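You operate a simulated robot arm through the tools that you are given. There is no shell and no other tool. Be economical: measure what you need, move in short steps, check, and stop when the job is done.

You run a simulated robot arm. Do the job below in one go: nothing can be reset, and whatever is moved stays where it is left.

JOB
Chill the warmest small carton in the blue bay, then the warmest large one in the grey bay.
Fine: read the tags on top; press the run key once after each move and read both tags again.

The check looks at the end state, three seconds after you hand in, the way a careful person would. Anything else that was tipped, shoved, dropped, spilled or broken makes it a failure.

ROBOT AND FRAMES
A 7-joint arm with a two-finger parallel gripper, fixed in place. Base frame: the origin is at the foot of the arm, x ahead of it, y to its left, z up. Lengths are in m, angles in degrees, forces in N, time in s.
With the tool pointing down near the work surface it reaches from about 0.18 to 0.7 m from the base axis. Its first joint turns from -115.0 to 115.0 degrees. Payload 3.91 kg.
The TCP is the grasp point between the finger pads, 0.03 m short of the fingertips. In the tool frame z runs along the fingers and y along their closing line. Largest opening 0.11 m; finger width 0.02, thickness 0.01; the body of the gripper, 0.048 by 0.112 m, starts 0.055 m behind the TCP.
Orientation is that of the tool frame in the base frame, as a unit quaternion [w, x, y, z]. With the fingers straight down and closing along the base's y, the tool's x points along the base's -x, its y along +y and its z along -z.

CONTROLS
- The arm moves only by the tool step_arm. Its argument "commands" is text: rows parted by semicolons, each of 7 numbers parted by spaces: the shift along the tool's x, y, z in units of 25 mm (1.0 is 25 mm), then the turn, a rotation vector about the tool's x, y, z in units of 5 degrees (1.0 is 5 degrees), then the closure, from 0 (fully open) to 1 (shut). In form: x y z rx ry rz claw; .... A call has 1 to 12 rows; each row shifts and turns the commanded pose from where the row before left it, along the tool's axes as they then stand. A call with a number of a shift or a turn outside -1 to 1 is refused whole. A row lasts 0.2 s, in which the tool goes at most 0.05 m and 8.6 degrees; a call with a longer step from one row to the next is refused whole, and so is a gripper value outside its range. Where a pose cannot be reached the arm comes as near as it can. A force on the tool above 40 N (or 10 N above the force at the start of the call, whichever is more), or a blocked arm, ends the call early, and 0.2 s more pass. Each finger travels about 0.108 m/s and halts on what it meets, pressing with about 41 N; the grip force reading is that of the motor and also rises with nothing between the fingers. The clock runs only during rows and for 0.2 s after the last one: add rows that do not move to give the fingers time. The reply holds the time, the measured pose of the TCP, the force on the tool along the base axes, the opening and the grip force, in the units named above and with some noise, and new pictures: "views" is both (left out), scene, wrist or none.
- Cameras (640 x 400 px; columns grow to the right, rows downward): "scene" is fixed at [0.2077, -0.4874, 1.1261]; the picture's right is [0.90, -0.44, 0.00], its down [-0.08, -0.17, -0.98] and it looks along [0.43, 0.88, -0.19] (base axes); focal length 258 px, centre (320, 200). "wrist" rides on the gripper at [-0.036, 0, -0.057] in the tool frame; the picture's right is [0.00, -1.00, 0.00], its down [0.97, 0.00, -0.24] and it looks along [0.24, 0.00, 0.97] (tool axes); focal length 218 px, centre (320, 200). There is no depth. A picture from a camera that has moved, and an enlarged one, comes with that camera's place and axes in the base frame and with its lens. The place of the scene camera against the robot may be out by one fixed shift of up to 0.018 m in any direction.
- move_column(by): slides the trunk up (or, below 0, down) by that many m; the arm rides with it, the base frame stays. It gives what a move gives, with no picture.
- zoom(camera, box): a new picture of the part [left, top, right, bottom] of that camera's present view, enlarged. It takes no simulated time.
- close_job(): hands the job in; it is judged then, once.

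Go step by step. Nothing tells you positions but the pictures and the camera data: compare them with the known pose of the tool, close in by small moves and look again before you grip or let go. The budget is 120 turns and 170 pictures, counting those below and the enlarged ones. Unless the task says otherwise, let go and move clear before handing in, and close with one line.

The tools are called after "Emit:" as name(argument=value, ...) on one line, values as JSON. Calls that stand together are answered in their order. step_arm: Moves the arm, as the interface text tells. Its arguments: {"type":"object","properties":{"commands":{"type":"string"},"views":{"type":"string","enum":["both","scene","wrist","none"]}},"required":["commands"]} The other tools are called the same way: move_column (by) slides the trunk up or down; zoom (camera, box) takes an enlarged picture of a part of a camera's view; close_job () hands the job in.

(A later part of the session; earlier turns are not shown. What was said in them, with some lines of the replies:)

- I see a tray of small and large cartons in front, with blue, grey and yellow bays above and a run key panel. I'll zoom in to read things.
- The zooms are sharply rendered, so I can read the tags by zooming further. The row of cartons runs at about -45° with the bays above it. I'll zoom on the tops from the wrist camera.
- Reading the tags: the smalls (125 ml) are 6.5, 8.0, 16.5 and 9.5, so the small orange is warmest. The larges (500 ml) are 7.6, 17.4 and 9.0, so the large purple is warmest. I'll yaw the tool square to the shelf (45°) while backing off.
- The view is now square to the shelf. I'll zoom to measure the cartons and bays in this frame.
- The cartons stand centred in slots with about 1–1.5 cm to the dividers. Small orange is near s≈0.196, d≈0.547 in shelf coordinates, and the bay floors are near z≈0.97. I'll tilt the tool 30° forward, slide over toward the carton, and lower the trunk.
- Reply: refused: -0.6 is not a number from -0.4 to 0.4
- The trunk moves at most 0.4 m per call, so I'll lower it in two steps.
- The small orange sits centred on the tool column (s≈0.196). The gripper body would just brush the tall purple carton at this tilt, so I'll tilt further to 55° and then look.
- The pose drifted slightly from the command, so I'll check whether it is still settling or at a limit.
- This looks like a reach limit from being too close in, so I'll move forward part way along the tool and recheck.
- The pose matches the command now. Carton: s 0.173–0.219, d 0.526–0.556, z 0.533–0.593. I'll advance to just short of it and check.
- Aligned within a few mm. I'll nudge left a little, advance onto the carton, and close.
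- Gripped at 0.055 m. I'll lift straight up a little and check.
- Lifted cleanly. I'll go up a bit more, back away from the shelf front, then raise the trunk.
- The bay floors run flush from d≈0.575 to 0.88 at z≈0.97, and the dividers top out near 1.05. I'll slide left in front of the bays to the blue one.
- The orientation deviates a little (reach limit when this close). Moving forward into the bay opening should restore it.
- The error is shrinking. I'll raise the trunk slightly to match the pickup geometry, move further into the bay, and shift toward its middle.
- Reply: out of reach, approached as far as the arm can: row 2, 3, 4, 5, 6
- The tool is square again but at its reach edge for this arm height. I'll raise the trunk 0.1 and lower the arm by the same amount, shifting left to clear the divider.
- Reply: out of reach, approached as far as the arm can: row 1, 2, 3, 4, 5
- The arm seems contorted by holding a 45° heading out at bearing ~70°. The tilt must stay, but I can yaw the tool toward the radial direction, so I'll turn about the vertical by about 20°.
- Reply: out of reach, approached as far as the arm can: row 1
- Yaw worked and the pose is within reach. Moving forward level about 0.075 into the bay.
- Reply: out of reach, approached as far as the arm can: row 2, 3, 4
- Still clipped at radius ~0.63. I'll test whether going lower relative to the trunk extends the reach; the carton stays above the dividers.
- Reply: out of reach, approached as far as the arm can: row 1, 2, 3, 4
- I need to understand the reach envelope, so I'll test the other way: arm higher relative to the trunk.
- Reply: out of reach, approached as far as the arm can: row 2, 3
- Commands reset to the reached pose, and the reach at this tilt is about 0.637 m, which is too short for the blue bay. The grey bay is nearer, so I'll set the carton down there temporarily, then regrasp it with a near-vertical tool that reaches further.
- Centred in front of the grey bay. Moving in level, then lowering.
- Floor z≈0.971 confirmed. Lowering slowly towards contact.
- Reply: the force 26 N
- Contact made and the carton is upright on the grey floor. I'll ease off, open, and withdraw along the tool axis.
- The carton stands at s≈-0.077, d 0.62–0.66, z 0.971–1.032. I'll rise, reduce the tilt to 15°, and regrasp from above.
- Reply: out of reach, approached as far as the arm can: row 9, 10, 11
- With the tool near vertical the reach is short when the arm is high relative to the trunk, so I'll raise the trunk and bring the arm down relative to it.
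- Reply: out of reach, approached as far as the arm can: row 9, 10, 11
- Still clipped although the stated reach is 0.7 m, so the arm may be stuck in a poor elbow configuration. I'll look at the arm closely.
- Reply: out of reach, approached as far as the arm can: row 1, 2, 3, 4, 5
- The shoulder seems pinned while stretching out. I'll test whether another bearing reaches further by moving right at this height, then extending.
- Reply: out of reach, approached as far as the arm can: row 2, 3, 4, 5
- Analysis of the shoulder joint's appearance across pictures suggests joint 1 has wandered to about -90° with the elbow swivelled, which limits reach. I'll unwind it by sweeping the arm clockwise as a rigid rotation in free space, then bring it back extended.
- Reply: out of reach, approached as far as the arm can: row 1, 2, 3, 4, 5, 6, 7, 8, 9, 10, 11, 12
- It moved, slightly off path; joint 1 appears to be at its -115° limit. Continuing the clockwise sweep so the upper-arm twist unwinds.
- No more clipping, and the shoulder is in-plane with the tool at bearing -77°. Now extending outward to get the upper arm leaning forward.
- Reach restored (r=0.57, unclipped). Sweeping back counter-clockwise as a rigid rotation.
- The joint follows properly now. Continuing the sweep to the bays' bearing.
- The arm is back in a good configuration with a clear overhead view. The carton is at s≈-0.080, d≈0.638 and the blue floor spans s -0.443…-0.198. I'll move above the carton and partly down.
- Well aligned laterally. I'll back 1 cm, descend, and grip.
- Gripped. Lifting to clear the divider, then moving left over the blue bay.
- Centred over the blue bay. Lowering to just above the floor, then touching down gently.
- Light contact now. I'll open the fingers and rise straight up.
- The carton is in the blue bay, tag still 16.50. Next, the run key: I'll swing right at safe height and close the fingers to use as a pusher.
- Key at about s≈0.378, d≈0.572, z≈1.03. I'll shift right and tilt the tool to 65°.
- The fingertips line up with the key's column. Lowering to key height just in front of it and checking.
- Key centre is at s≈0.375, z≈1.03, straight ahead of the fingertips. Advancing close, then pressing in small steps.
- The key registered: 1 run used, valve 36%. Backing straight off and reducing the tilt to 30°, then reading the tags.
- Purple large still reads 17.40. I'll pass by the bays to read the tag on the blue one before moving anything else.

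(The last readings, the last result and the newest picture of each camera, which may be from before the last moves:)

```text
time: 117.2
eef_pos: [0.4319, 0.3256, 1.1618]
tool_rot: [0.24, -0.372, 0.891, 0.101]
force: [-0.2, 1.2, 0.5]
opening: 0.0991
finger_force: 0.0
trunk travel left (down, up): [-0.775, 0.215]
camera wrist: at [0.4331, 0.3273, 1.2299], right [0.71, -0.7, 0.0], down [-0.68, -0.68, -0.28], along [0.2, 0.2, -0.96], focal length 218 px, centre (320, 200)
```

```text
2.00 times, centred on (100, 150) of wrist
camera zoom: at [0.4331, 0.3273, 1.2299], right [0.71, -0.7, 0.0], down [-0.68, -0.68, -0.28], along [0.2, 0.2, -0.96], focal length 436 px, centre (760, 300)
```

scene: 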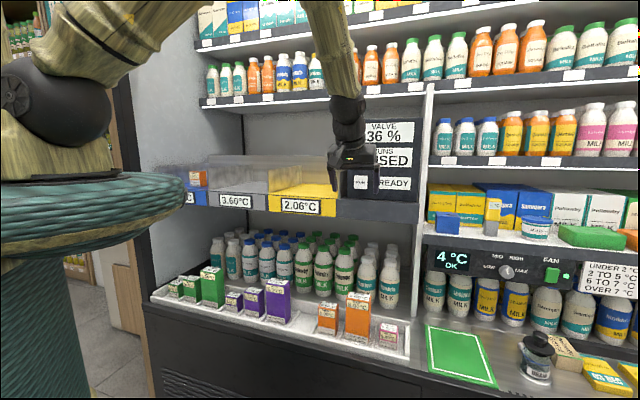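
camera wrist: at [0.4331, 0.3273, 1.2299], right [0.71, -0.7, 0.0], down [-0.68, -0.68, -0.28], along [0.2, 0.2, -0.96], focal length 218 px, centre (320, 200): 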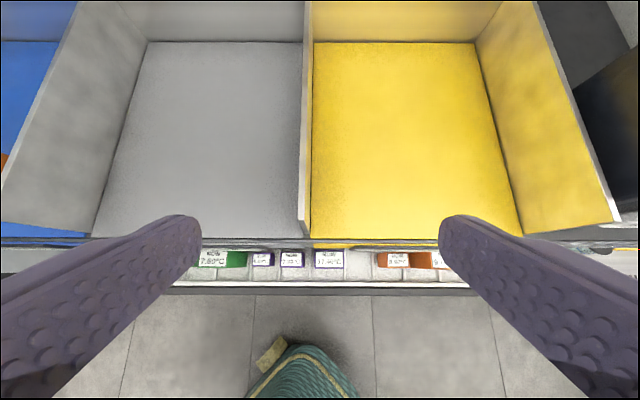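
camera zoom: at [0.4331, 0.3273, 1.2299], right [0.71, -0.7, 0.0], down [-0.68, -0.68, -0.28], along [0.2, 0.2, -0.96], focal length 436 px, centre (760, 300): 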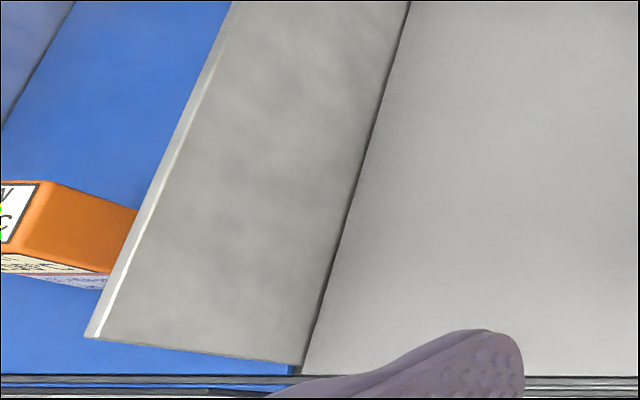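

Slightly more to the left and up to see the whole tag.

Emit:
step_arm(commands="0 1 0 0 0 0 0.1; 0 1 0 0 0 0 0.1; 0 1 0 0 0 0 0.1; 0 1 0 0 0 0 0.1", views="wrist")

Emit:
zoom(camera="wrist", box=[0, 100, 160, 220])

```text
time: 118.2
eef_pos: [0.3585, 0.3936, 1.1645]
tool_rot: [0.241, -0.371, 0.891, 0.1]
force: [0.0, 0.2, 0.1]
opening: 0.0993
finger_force: 0.0
trunk travel left (down, up): [-0.775, 0.215]
camera wrist: at [0.3623, 0.396, 1.2314], right [0.71, -0.7, 0.0], down [-0.68, -0.68, -0.28], along [0.2, 0.2, -0.96], focal length 218 px, centre (320, 200)
```

wrist: 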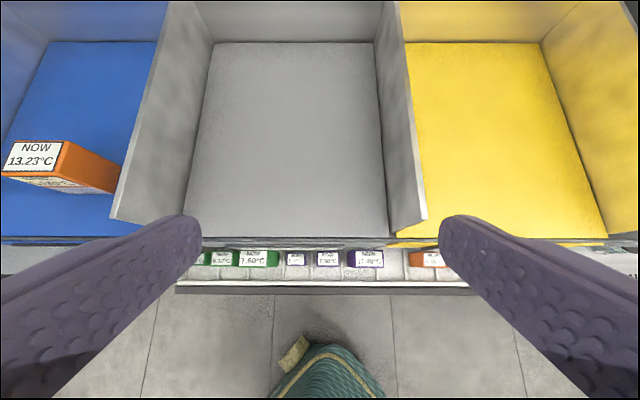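

```text
3.33 times, centred on (80, 160) of wrist
camera zoom: at [0.3623, 0.396, 1.2314], right [0.71, -0.7, 0.0], down [-0.68, -0.68, -0.28], along [0.2, 0.2, -0.96], focal length 728 px, centre (1120, 333)
```

zoom: 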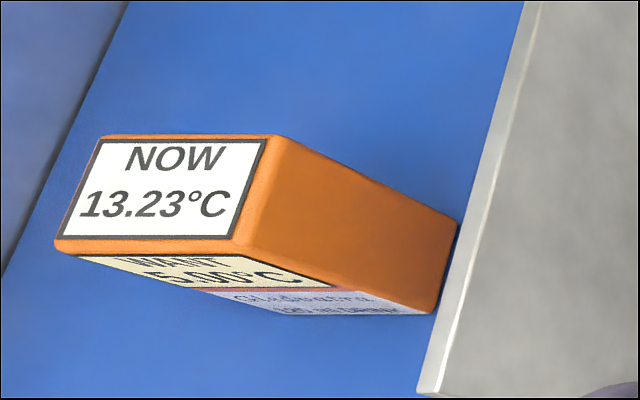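

The tag reads 13.23 (25% of the gap to the bay, consistent). Now the large purple carton: I'll back off in front of the bays, then lower the trunk.

Emit:
step_arm(commands="0.69 -0.5 -0.4 0 0 0 0.1; 0.69 -0.5 -0.4 0 0 0 0.1; 0.69 -0.5 -0.4 0 0 0 0.1; 0.69 -0.5 -0.4 0 0 0 0.1; 0.45 -0.5 0.78 0 0 0 0.1; 0.45 -0.5 0.78 0 0 0 0.1; 0.45 -0.5 0.78 0 0 0 0.1; 0.45 -0.5 0.78 0 0 0 0.1; 0 -0.9 0 0 0 0 0.1; 0 0 0 0 0 0 0.1", views="none")

Emit:
move_column(by=-0.28)

Emit:
step_arm(commands="0 0 0 0 0 0 0.1", views="both")

```text
time: 120.5
eef_pos: [0.3938, 0.2511, 1.0745]
tool_rot: [0.24, -0.371, 0.891, 0.1]
force: [0.1, -0.7, 0.7]
opening: 0.0989
finger_force: 0.1
trunk travel left (down, up): [-0.775, 0.215]
```

```text
time: 123.3
eef_pos: [0.3932, 0.2504, 0.7938]
tool_rot: [0.24, -0.371, 0.892, 0.1]
force: [0.8, 0.0, 0.3]
opening: 0.0993
finger_force: 0.1
trunk travel left (down, up): [-0.495, 0.495]
```

```text
time: 123.7
eef_pos: [0.3927, 0.2519, 0.7944]
tool_rot: [0.24, -0.372, 0.891, 0.101]
force: [0.1, 0.4, 0.7]
opening: 0.099
finger_force: 0.0
trunk travel left (down, up): [-0.495, 0.495]
camera wrist: at [0.3952, 0.2529, 0.8622], right [0.71, -0.7, 0.0], down [-0.68, -0.68, -0.28], along [0.2, 0.2, -0.96], focal length 218 px, centre (320, 200)
```

scene: 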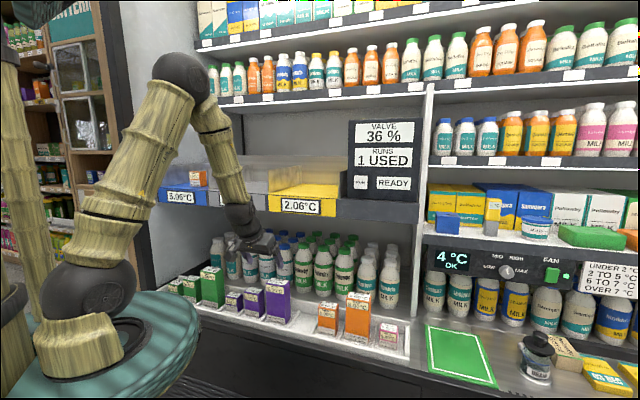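
wrist: 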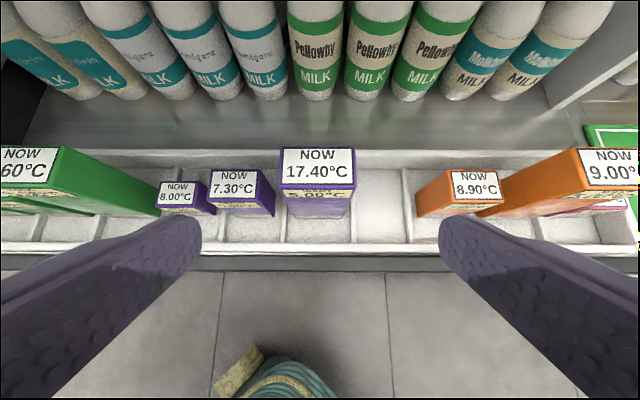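

Purple large: s≈0.099, d 0.533–0.578, top z≈0.655, width 0.075. It lies straight along the tool axis, so I'll approach with the opening at 0.088.

Emit:
step_arm(commands="0 0 0.9 0 0 0 0.2; 0 0 0.9 0 0 0 0.2; 0 0 0.9 0 0 0 0.2; 0 0 0.9 0 0 0 0.2; 0 0 0.9 0 0 0 0.2; 0 0 0 0 0 0 0.2", views="both")

```text
time: 125.1
eef_pos: [0.433, 0.293, 0.6975]
tool_rot: [0.24, -0.371, 0.892, 0.1]
force: [0.4, 0.0, 0.9]
opening: 0.0879
finger_force: 0.1
trunk travel left (down, up): [-0.495, 0.495]
camera wrist: at [0.4358, 0.2939, 0.7647], right [0.71, -0.7, 0.0], down [-0.68, -0.68, -0.28], along [0.2, 0.2, -0.96], focal length 218 px, centre (320, 200)
```

scene: 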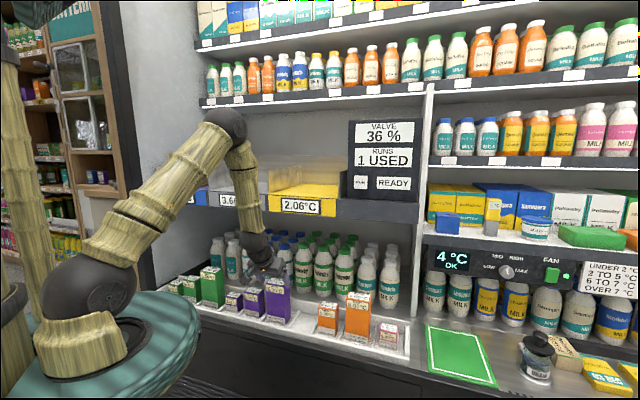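
wrist: 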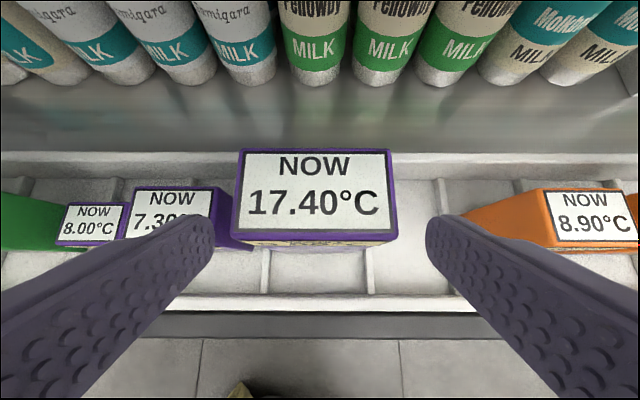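

Refined: top z≈0.674, d 0.525–0.567, width≈0.068. Finishing the approach and gripping.

Emit:
step_arm(commands="0 0.1 0.65 0 0 0 0.2; 0 0 0.65 0 0 0 0.2; 0 0 0.65 0 0 0 0.2; 0 0 0.65 0 0 0 0.2; 0 0 0 0 0 0 0.2; 0 0 0 0 0 0 0.4; 0 0 0 0 0 0 0.7; 0 0 0 0 0 0 0.7; 0 0 0 0 0 0 0.7", views="both")

```text
time: 127.1
eef_pos: [0.4521, 0.3151, 0.6423]
tool_rot: [0.241, -0.372, 0.891, 0.1]
force: [1.3, -1.5, 0.8]
opening: 0.0749
finger_force: 41.5
trunk travel left (down, up): [-0.495, 0.495]
camera wrist: at [0.4552, 0.3175, 0.7099], right [0.71, -0.7, 0.0], down [-0.68, -0.68, -0.28], along [0.2, 0.2, -0.96], focal length 218 px, centre (320, 200)
```

scene: 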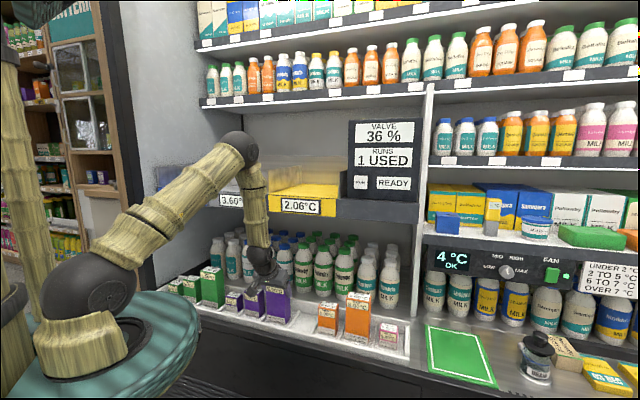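
wrist: 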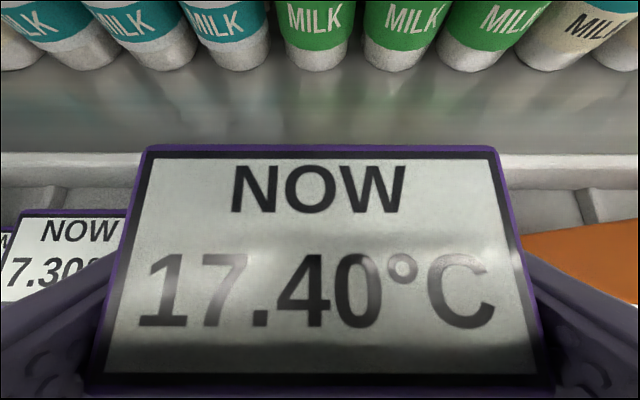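

Gripped at 0.075 m. Lifting vertically, then backing clear of the shelf front.

Emit:
step_arm(commands="-0.4 0 -0.69 0 0 0 0.7; -0.4 0 -0.69 0 0 0 0.7; -0.4 0 -0.69 0 0 0 0.7; -0.4 0 -0.69 0 0 0 0.7; 0 0 0 0 0 0 0.7; 0.7 0 -0.4 0 0 0 0.7; 0.7 0 -0.4 0 0 0 0.7; 0.7 0 -0.4 0 0 0 0.7; 0.7 0 -0.4 0 0 0 0.7; 0.7 0 -0.4 0 0 0 0.7; 0 0 0 0 0 0 0.7", views="both")

```text
time: 129.5
eef_pos: [0.381, 0.2459, 0.7195]
tool_rot: [0.24, -0.371, 0.891, 0.101]
force: [0.5, -0.4, -5.4]
opening: 0.0747
finger_force: 41.2
trunk travel left (down, up): [-0.495, 0.495]
camera wrist: at [0.3849, 0.2468, 0.7874], right [0.71, -0.7, 0.0], down [-0.68, -0.68, -0.28], along [0.2, 0.2, -0.96], focal length 218 px, centre (320, 200)
```

scene: 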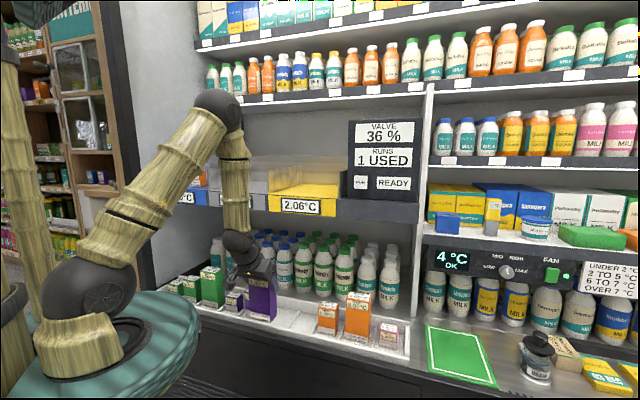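
wrist: 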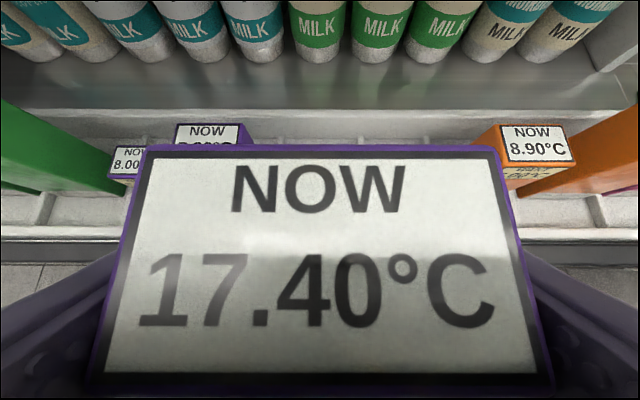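

Holding it well (weight 5.4 N). Raising the trunk, then sliding left to face the grey bay.

Emit:
move_column(by=0.4)

Emit:
step_arm(commands="-0.3 0.8 -0.52 0 0 0 0.7; -0.3 0.8 -0.52 0 0 0 0.7; 0 0.8 0 0 0 0 0.7; 0 0.8 0 0 0 0 0.7; 0 0.8 0 0 0 0 0.7; 0 0.8 0 0 0 0 0.7; 0 0.8 0 0 0 0 0.7; 0 0.8 0 0 0 0 0.7; 0 0 0 0 0 0 0.7", views="both")

```text
time: 133.3
eef_pos: [0.3814, 0.2461, 1.119]
tool_rot: [0.239, -0.371, 0.892, 0.1]
force: [0.9, 0.0, -5.3]
opening: 0.0749
finger_force: 41.0
trunk travel left (down, up): [-0.895, 0.095]
```

```text
time: 135.3
eef_pos: [0.2684, 0.3601, 1.1483]
tool_rot: [0.239, -0.372, 0.891, 0.101]
force: [0.1, 0.2, -6.6]
opening: 0.075
finger_force: 41.2
trunk travel left (down, up): [-0.895, 0.095]
camera wrist: at [0.2716, 0.3608, 1.2174], right [0.71, -0.7, 0.0], down [-0.68, -0.68, -0.28], along [0.2, 0.2, -0.96], focal length 218 px, centre (320, 200)
```

scene: 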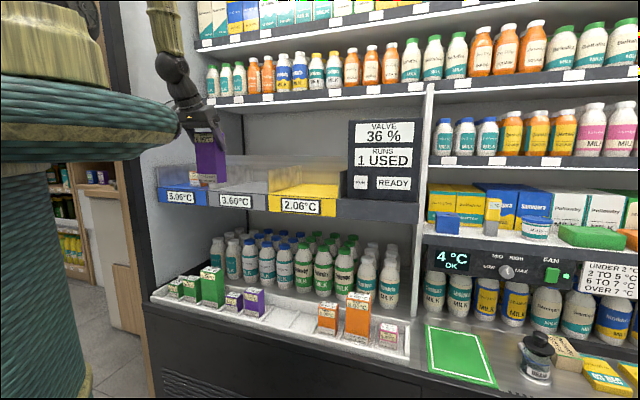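
wrist: 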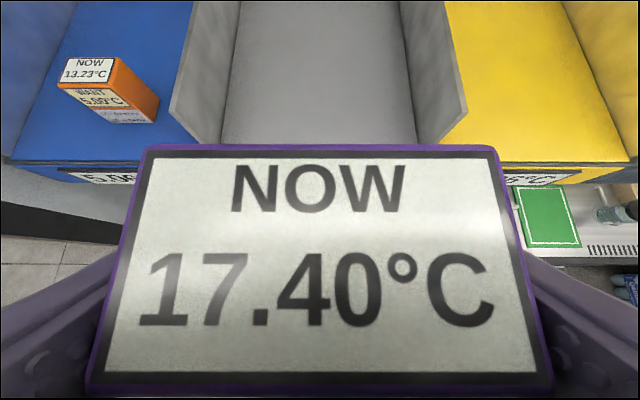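

Aligned with the grey bay centre. Moving in level; contact is expected near TCP z≈1.104.

Emit:
step_arm(commands="-0.805 0 0.465 0 0 0 0.7; -0.805 0 0.465 0 0 0 0.7; -0.805 0 0.465 0 0 0 0.7; -0.805 0 0.465 0 0 0 0.7; -0.805 0 0.465 0 0 0 0.7; -0.805 0 0.465 0 0 0 0.7; -0.805 0 0.465 0 0 0 0.7; -0.805 0 0.465 0 0 0 0.7; 0 0 0 0 0 0 0.7; 0.35 0 0.6 0 0 0 0.7; 0.3 0 0.52 0 0 0 0.7; 0 0 0 0 0 0 0.7", views="both")

```text
time: 137.9
eef_pos: [0.4002, 0.4916, 1.1182]
tool_rot: [0.24, -0.372, 0.891, 0.101]
force: [-0.9, 0.4, -4.9]
opening: 0.0749
finger_force: 41.3
trunk travel left (down, up): [-0.895, 0.095]
camera wrist: at [0.4024, 0.4923, 1.1858], right [0.71, -0.7, 0.0], down [-0.68, -0.68, -0.28], along [0.2, 0.2, -0.96], focal length 218 px, centre (320, 200)
```

scene: 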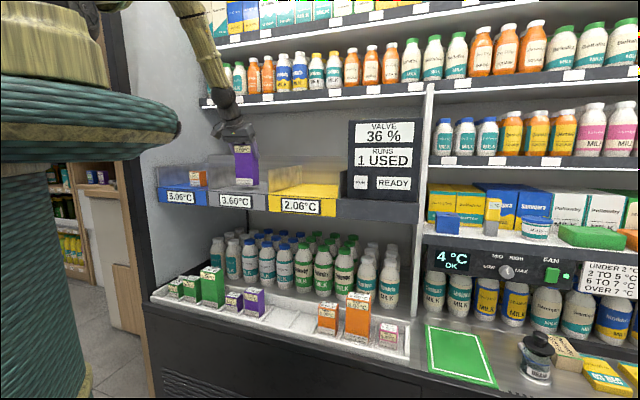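
wrist: 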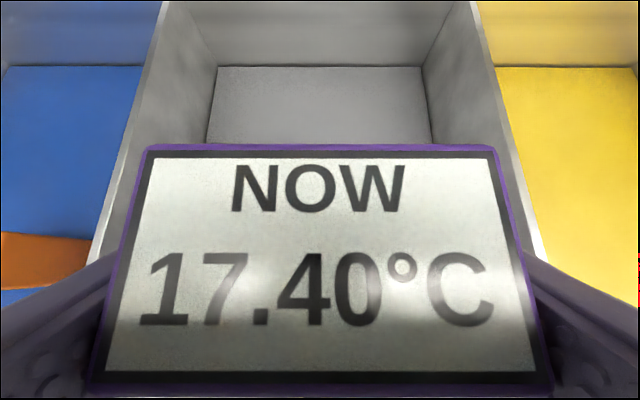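

Emit:
step_arm(commands="0.12 0 0.2 0 0 0 0.7; 0.12 0 0.2 0 0 0 0.7; 0.04 0 0.07 0 0 0 0.7; 0 0 0 0 0 0 0.7", views="none")

Emit:
step_arm(commands="0.02 0 0.035 0 0 0 0.7; 0 0 0 0 0 0 0.7", views="none")

```text
time: 138.9
eef_pos: [0.3989, 0.4904, 1.1045]
tool_rot: [0.239, -0.372, 0.891, 0.1]
force: [0.0, -0.4, -5.2]
opening: 0.0749
finger_force: 41.0
trunk travel left (down, up): [-0.895, 0.095]
```

```text
time: 139.5
eef_pos: [0.3986, 0.4906, 1.1028]
tool_rot: [0.238, -0.371, 0.892, 0.1]
force: [-0.9, -0.7, -6.0]
opening: 0.0748
finger_force: 41.2
trunk travel left (down, up): [-0.895, 0.095]
```

Emit:
step_arm(commands="0.02 0 0.035 0 0 0 0.7; 0 0 0 0 0 0 0.7", views="none")

Emit:
step_arm(commands="0.01 0 0.02 0 0 0 0.7; 0 0 0 0 0 0 0.7", views="scene")

Emit:
zoom(camera="scene", box=[150, 110, 340, 225])

```text
time: 140.1
eef_pos: [0.3986, 0.4909, 1.1031]
tool_rot: [0.239, -0.372, 0.891, 0.1]
force: [0.1, 0.1, -5.4]
opening: 0.0749
finger_force: 41.1
trunk travel left (down, up): [-0.895, 0.095]
```

```text
time: 140.7
eef_pos: [0.3988, 0.4906, 1.1018]
tool_rot: [0.24, -0.372, 0.891, 0.101]
force: [0.1, -0.4, -2.9]
opening: 0.0747
finger_force: 41.2
trunk travel left (down, up): [-0.895, 0.095]
```

scene: 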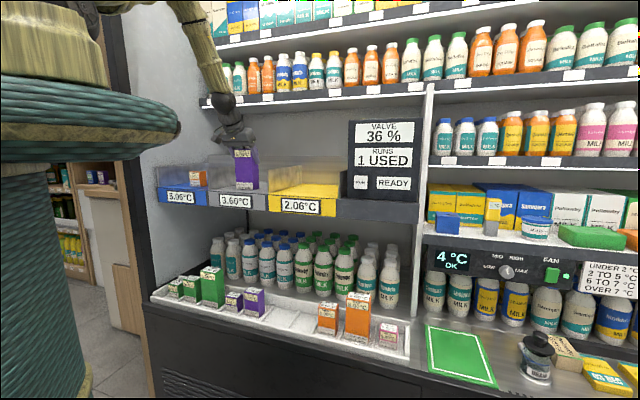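

```text
3.37 times, centred on (245, 168) of scene
camera zoom: at [0.2077, -0.4874, 1.1261], right [0.9, -0.44, 0.0], down [-0.08, -0.17, -0.98], along [0.43, 0.88, -0.19], focal length 870 px, centre (573, 310)
```

zoom: 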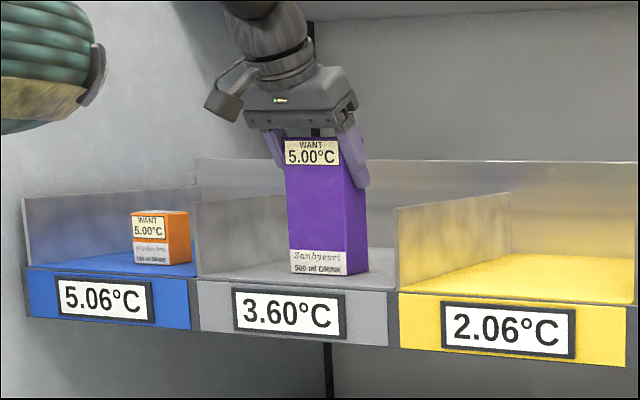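

Light contact; the carton stands upright. Lowering half a mm, opening, and rising along the tool axis.

Emit:
step_arm(commands="0.01 0 0.02 0 0 0 0.7; 0 0 0 0 0 0 0.5; 0 0 0 0 0 0 0.2; 0 0 0 0 0 0 0.1; 0 0 0 0 0 0 0.1; 0 0 -0.5 0 0 0 0.1; 0 0 -0.8 0 0 0 0.1; 0 0 -0.8 0 0 0 0.1; 0 0 -0.9 0 0 0 0.1; 0 0 -0.9 0 0 0 0.1; 0 0 0 0 0 0 0.1", views="both")

```text
time: 143.1
eef_pos: [0.3646, 0.4559, 1.1858]
tool_rot: [0.239, -0.371, 0.892, 0.1]
force: [0.4, 0.3, -0.8]
opening: 0.0989
finger_force: 0.2
trunk travel left (down, up): [-0.895, 0.095]
camera wrist: at [0.368, 0.4582, 1.2527], right [0.71, -0.7, 0.0], down [-0.68, -0.68, -0.28], along [0.2, 0.2, -0.96], focal length 218 px, centre (320, 200)
```

scene: 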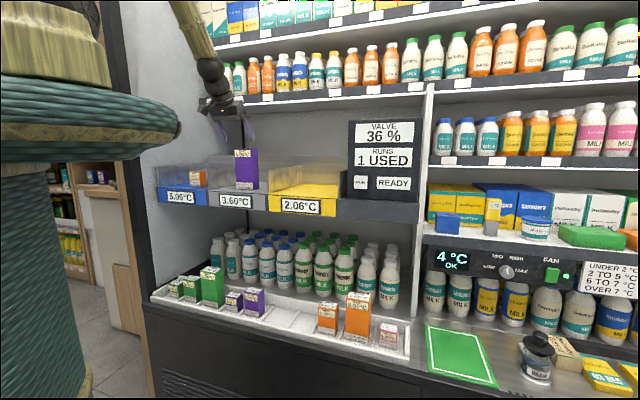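
wrist: 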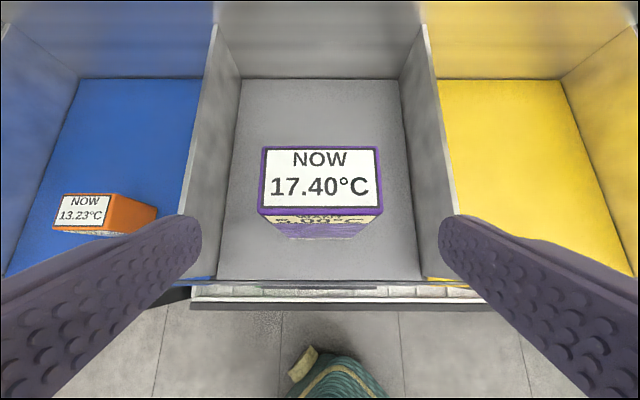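

Purple stands in the grey bay. Backing off and swinging right to the run key with the fingers closing.

Emit:
step_arm(commands="0.83 0 -0.48 0 0 0 0.1; 0.83 0 -0.48 0 0 0 0.1; 0.83 -0.5 -0.48 0 0 0 0.3; 0.83 -0.8 -0.48 0 0 0 0.5; 0.83 -0.8 -0.48 0 0 0 0.8; 0 -1 0 0 0 0 1; 0 -1 0 0 0 0 1; 0 -1 0 0 0 0 1; 0 -1 0 0 0 0 1; 0 -1 0 0 0 0 1; 0 -1 0 0 0 0 1; 0 -1 0 0 0 0 1", views="none")

Emit:
step_arm(commands="0 -1 0 0 0 0 1; 0 -1 0 0 0 0 1; 0 -1 0 0 0 0 1; 0 -1 0 0 0 0 1; 0 -1 0 0 0 0 1; 0 -1 0 0 0 0 1; 0 -1 0 0 0 0 1; 0 -1 0 0 0 0 1; 0 -0.5 0 0 0 0 1; 0 0 0 0 0 0 1", views="none")

Emit:
move_column(by=-0.12)

Emit:
step_arm(commands="0 0 0 0 -1 0 1; 0 0 0 0 -1 0 1; 0 0 0 0 -1 0 1; 0 0 0 0 -1 0 1; 0 0 0 0 -1 0 1; 0 0 0 0 -1 0 1; 0 0 0 0 -1 0 1; 0 0 0 0 0 0 1", views="both")

```text
time: 145.7
eef_pos: [0.4418, 0.2087, 1.1838]
tool_rot: [0.239, -0.371, 0.891, 0.101]
force: [0.1, 0.3, -0.3]
opening: 0.0
finger_force: 37.7
trunk travel left (down, up): [-0.895, 0.095]
```

```text
time: 147.9
eef_pos: [0.5931, 0.0605, 1.184]
tool_rot: [0.241, -0.371, 0.891, 0.1]
force: [0.0, 0.3, 1.0]
opening: 0.0002
finger_force: 37.8
trunk travel left (down, up): [-0.895, 0.095]
```

```text
time: 149.4
eef_pos: [0.5921, 0.0611, 1.0641]
tool_rot: [0.24, -0.372, 0.891, 0.1]
force: [0.0, 0.4, -0.3]
opening: 0.0004
finger_force: 38.2
trunk travel left (down, up): [-0.775, 0.215]
```

```text
time: 151.2
eef_pos: [0.5935, 0.0616, 1.063]
tool_rot: [0.497, -0.324, 0.778, 0.207]
force: [-0.5, -0.3, 1.5]
opening: 0.0
finger_force: 37.3
trunk travel left (down, up): [-0.775, 0.215]
camera wrist: at [0.5681, 0.0346, 1.1208], right [0.71, -0.7, 0.0], down [-0.44, -0.44, -0.78], along [0.55, 0.56, -0.62], focal length 218 px, centre (320, 200)
```

scene: 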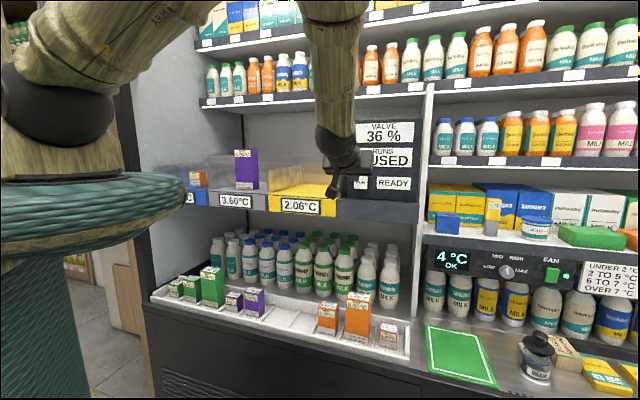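
wrist: 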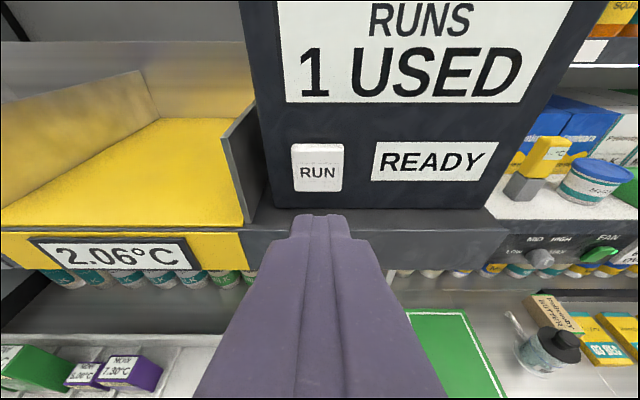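

In the same pre-press pose as before. Advancing and pressing once, as last time.

Emit:
step_arm(commands="-0.125 0.02 0.75 0 0 0 1; -0.125 0 0.75 0 0 0 1; -0.125 0 0.75 0 0 0 1; -0.125 0 0.75 0 0 0 1; 0 0 0 0 0 0 1", views="none")

Emit:
step_arm(commands="-0.068 0 0.145 0 0 0 1; -0.068 0 0.145 0 0 0 1; -0.068 0 0.145 0 0 0 1", views="both")

```text
time: 152.4
eef_pos: [0.6449, 0.1143, 1.0437]
tool_rot: [0.497, -0.324, 0.778, 0.208]
force: [-0.6, -0.6, -0.1]
opening: 0.0
finger_force: 37.6
trunk travel left (down, up): [-0.775, 0.215]
```

```text
time: 153.2
eef_pos: [0.6516, 0.1213, 1.0422]
tool_rot: [0.497, -0.324, 0.778, 0.208]
force: [-3.7, -3.2, -0.2]
opening: 0.0
finger_force: 37.6
trunk travel left (down, up): [-0.775, 0.215]
camera wrist: at [0.6268, 0.0946, 1.1007], right [0.71, -0.7, 0.0], down [-0.44, -0.44, -0.78], along [0.55, 0.55, -0.63], focal length 218 px, centre (320, 200)
```

scene: 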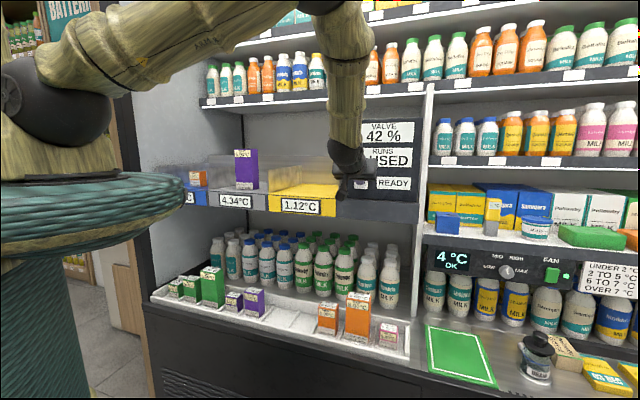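
wrist: 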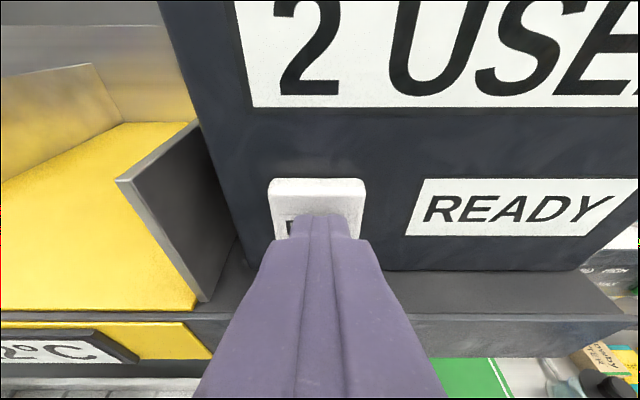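

Run 2 registered. Backing off and returning to read both tags.

Emit:
step_arm(commands="0.34 0 -0.73 0 0 0 1; 0.34 0 -0.73 0 0 0 1; 0.34 0 -0.73 0 0 0 1; 0.34 0 -0.73 0 0 0 1; 0 0 0 0 1 0 0.8; 0 0 0 0 1 0 0.6; 0 0 0 0 1 0 0.4; 0 0 0 0 1 0 0.2; 0 0 0 0 1 0 0.2; 0 0 0 0 1 0 0.2; 0 0 0 0 1 0 0.2; 0 0 0 0 0 0 0.2", views="none")

Emit:
move_column(by=0.18)

Emit:
step_arm(commands="0 1 0 0 0 0 0.2; 0 1 0 0 0 0 0.2; 0 1 0 0 0 0 0.2; 0 1 0 0 0 0 0.2; 0 1 0 0 0 0 0.2; 0 1 0 0 0 0 0.2; 0 1 0 0 0 0 0.2; 0 1 0 0 0 0 0.2; 0 1 0 0 0 0 0.2; 0 1 0 0 0 0 0.2; 0 1 0 0 0 0 0.2; 0 1 0 0 0 0 0.2", views="none")

Emit:
step_arm(commands="0 1 0 0 0 0 0.2; 0 1 0 0 0 0 0.2; 0 1 0 0 0 0 0.2; 0 1 0 0 0 0 0.2; 0 0 0 0 0 0 0.2", views="both")

```text
time: 155.8
eef_pos: [0.5948, 0.0644, 1.0433]
tool_rot: [0.24, -0.372, 0.891, 0.1]
force: [0.4, -1.2, -0.1]
opening: 0.0885
finger_force: 0.0
trunk travel left (down, up): [-0.775, 0.215]
```

```text
time: 157.8
eef_pos: [0.5959, 0.0641, 1.223]
tool_rot: [0.24, -0.372, 0.891, 0.101]
force: [-0.5, -0.1, 0.2]
opening: 0.0879
finger_force: 0.2
trunk travel left (down, up): [-0.955, 0.035]
```

```text
time: 160.4
eef_pos: [0.3812, 0.277, 1.2233]
tool_rot: [0.24, -0.371, 0.891, 0.1]
force: [-0.2, -0.2, -0.5]
opening: 0.0882
finger_force: 0.1
trunk travel left (down, up): [-0.955, 0.035]
```

```text
time: 161.6
eef_pos: [0.313, 0.3463, 1.223]
tool_rot: [0.24, -0.371, 0.891, 0.1]
force: [-0.9, 0.2, 0.7]
opening: 0.088
finger_force: 0.1
trunk travel left (down, up): [-0.955, 0.035]
camera wrist: at [0.3148, 0.3476, 1.2916], right [0.71, -0.7, 0.0], down [-0.68, -0.68, -0.28], along [0.2, 0.2, -0.96], focal length 218 px, centre (320, 200)
```

scene: 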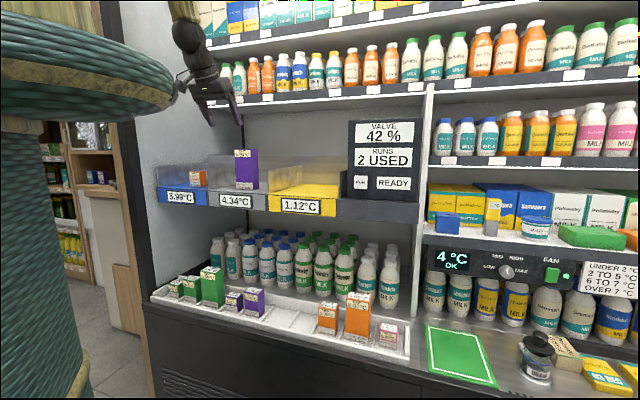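
wrist: 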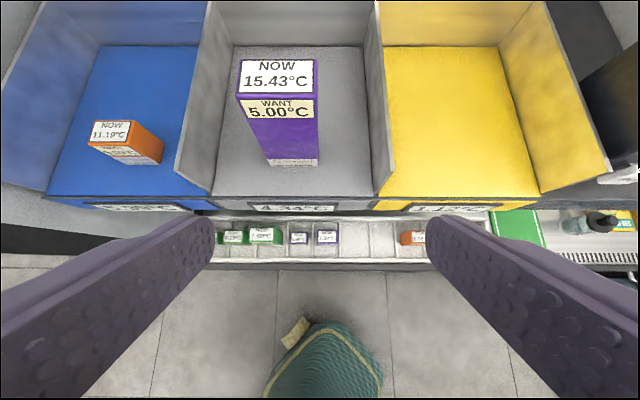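

Both cartons are in their bays. I'll zoom to confirm the tags and that the rest of the tray is undisturbed.

Emit:
zoom(camera="wrist", box=[70, 40, 330, 200])

Emit:
zoom(camera="scene", box=[150, 130, 430, 370])

```text
2.46 times, centred on (200, 120) of wrist
camera zoom: at [0.3148, 0.3476, 1.2916], right [0.71, -0.7, 0.0], down [-0.68, -0.68, -0.28], along [0.2, 0.2, -0.96], focal length 537 px, centre (615, 397)
```

zoom: 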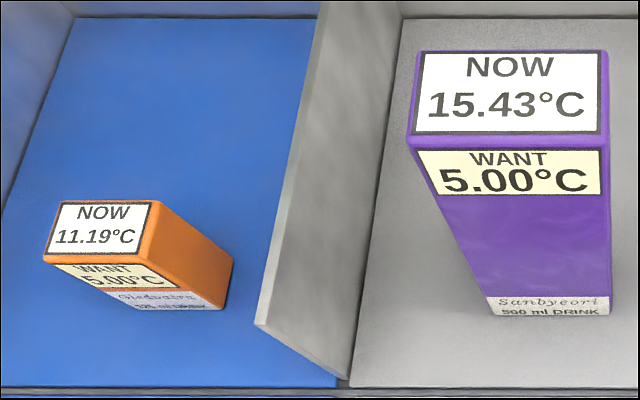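

```text
1.67 times, centred on (290, 250) of scene
camera zoom: at [0.2077, -0.4874, 1.1261], right [0.9, -0.44, 0.0], down [-0.08, -0.17, -0.98], along [0.43, 0.88, -0.19], focal length 430 px, centre (370, 117)
```

zoom: 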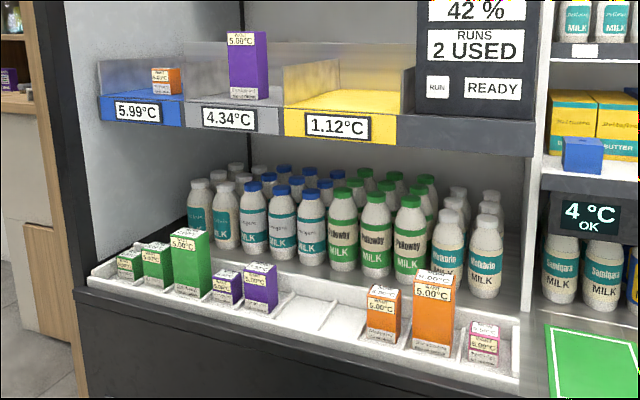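

Both cartons stand upright in their bays, two runs have been used, everything else is undisturbed, and the arm is clear. Handing in.

Emit:
close_job()

```text
The job is handed in.
```

The warmest small carton (orange, 16.50°C) is in the blue bay and now reads 11.19°C. The warmest large one (purple, 17.40°C) is in the grey bay and now reads 15.43°C. I pressed the run key once after each move; both are still above the 5.00°C on their WANT tags.
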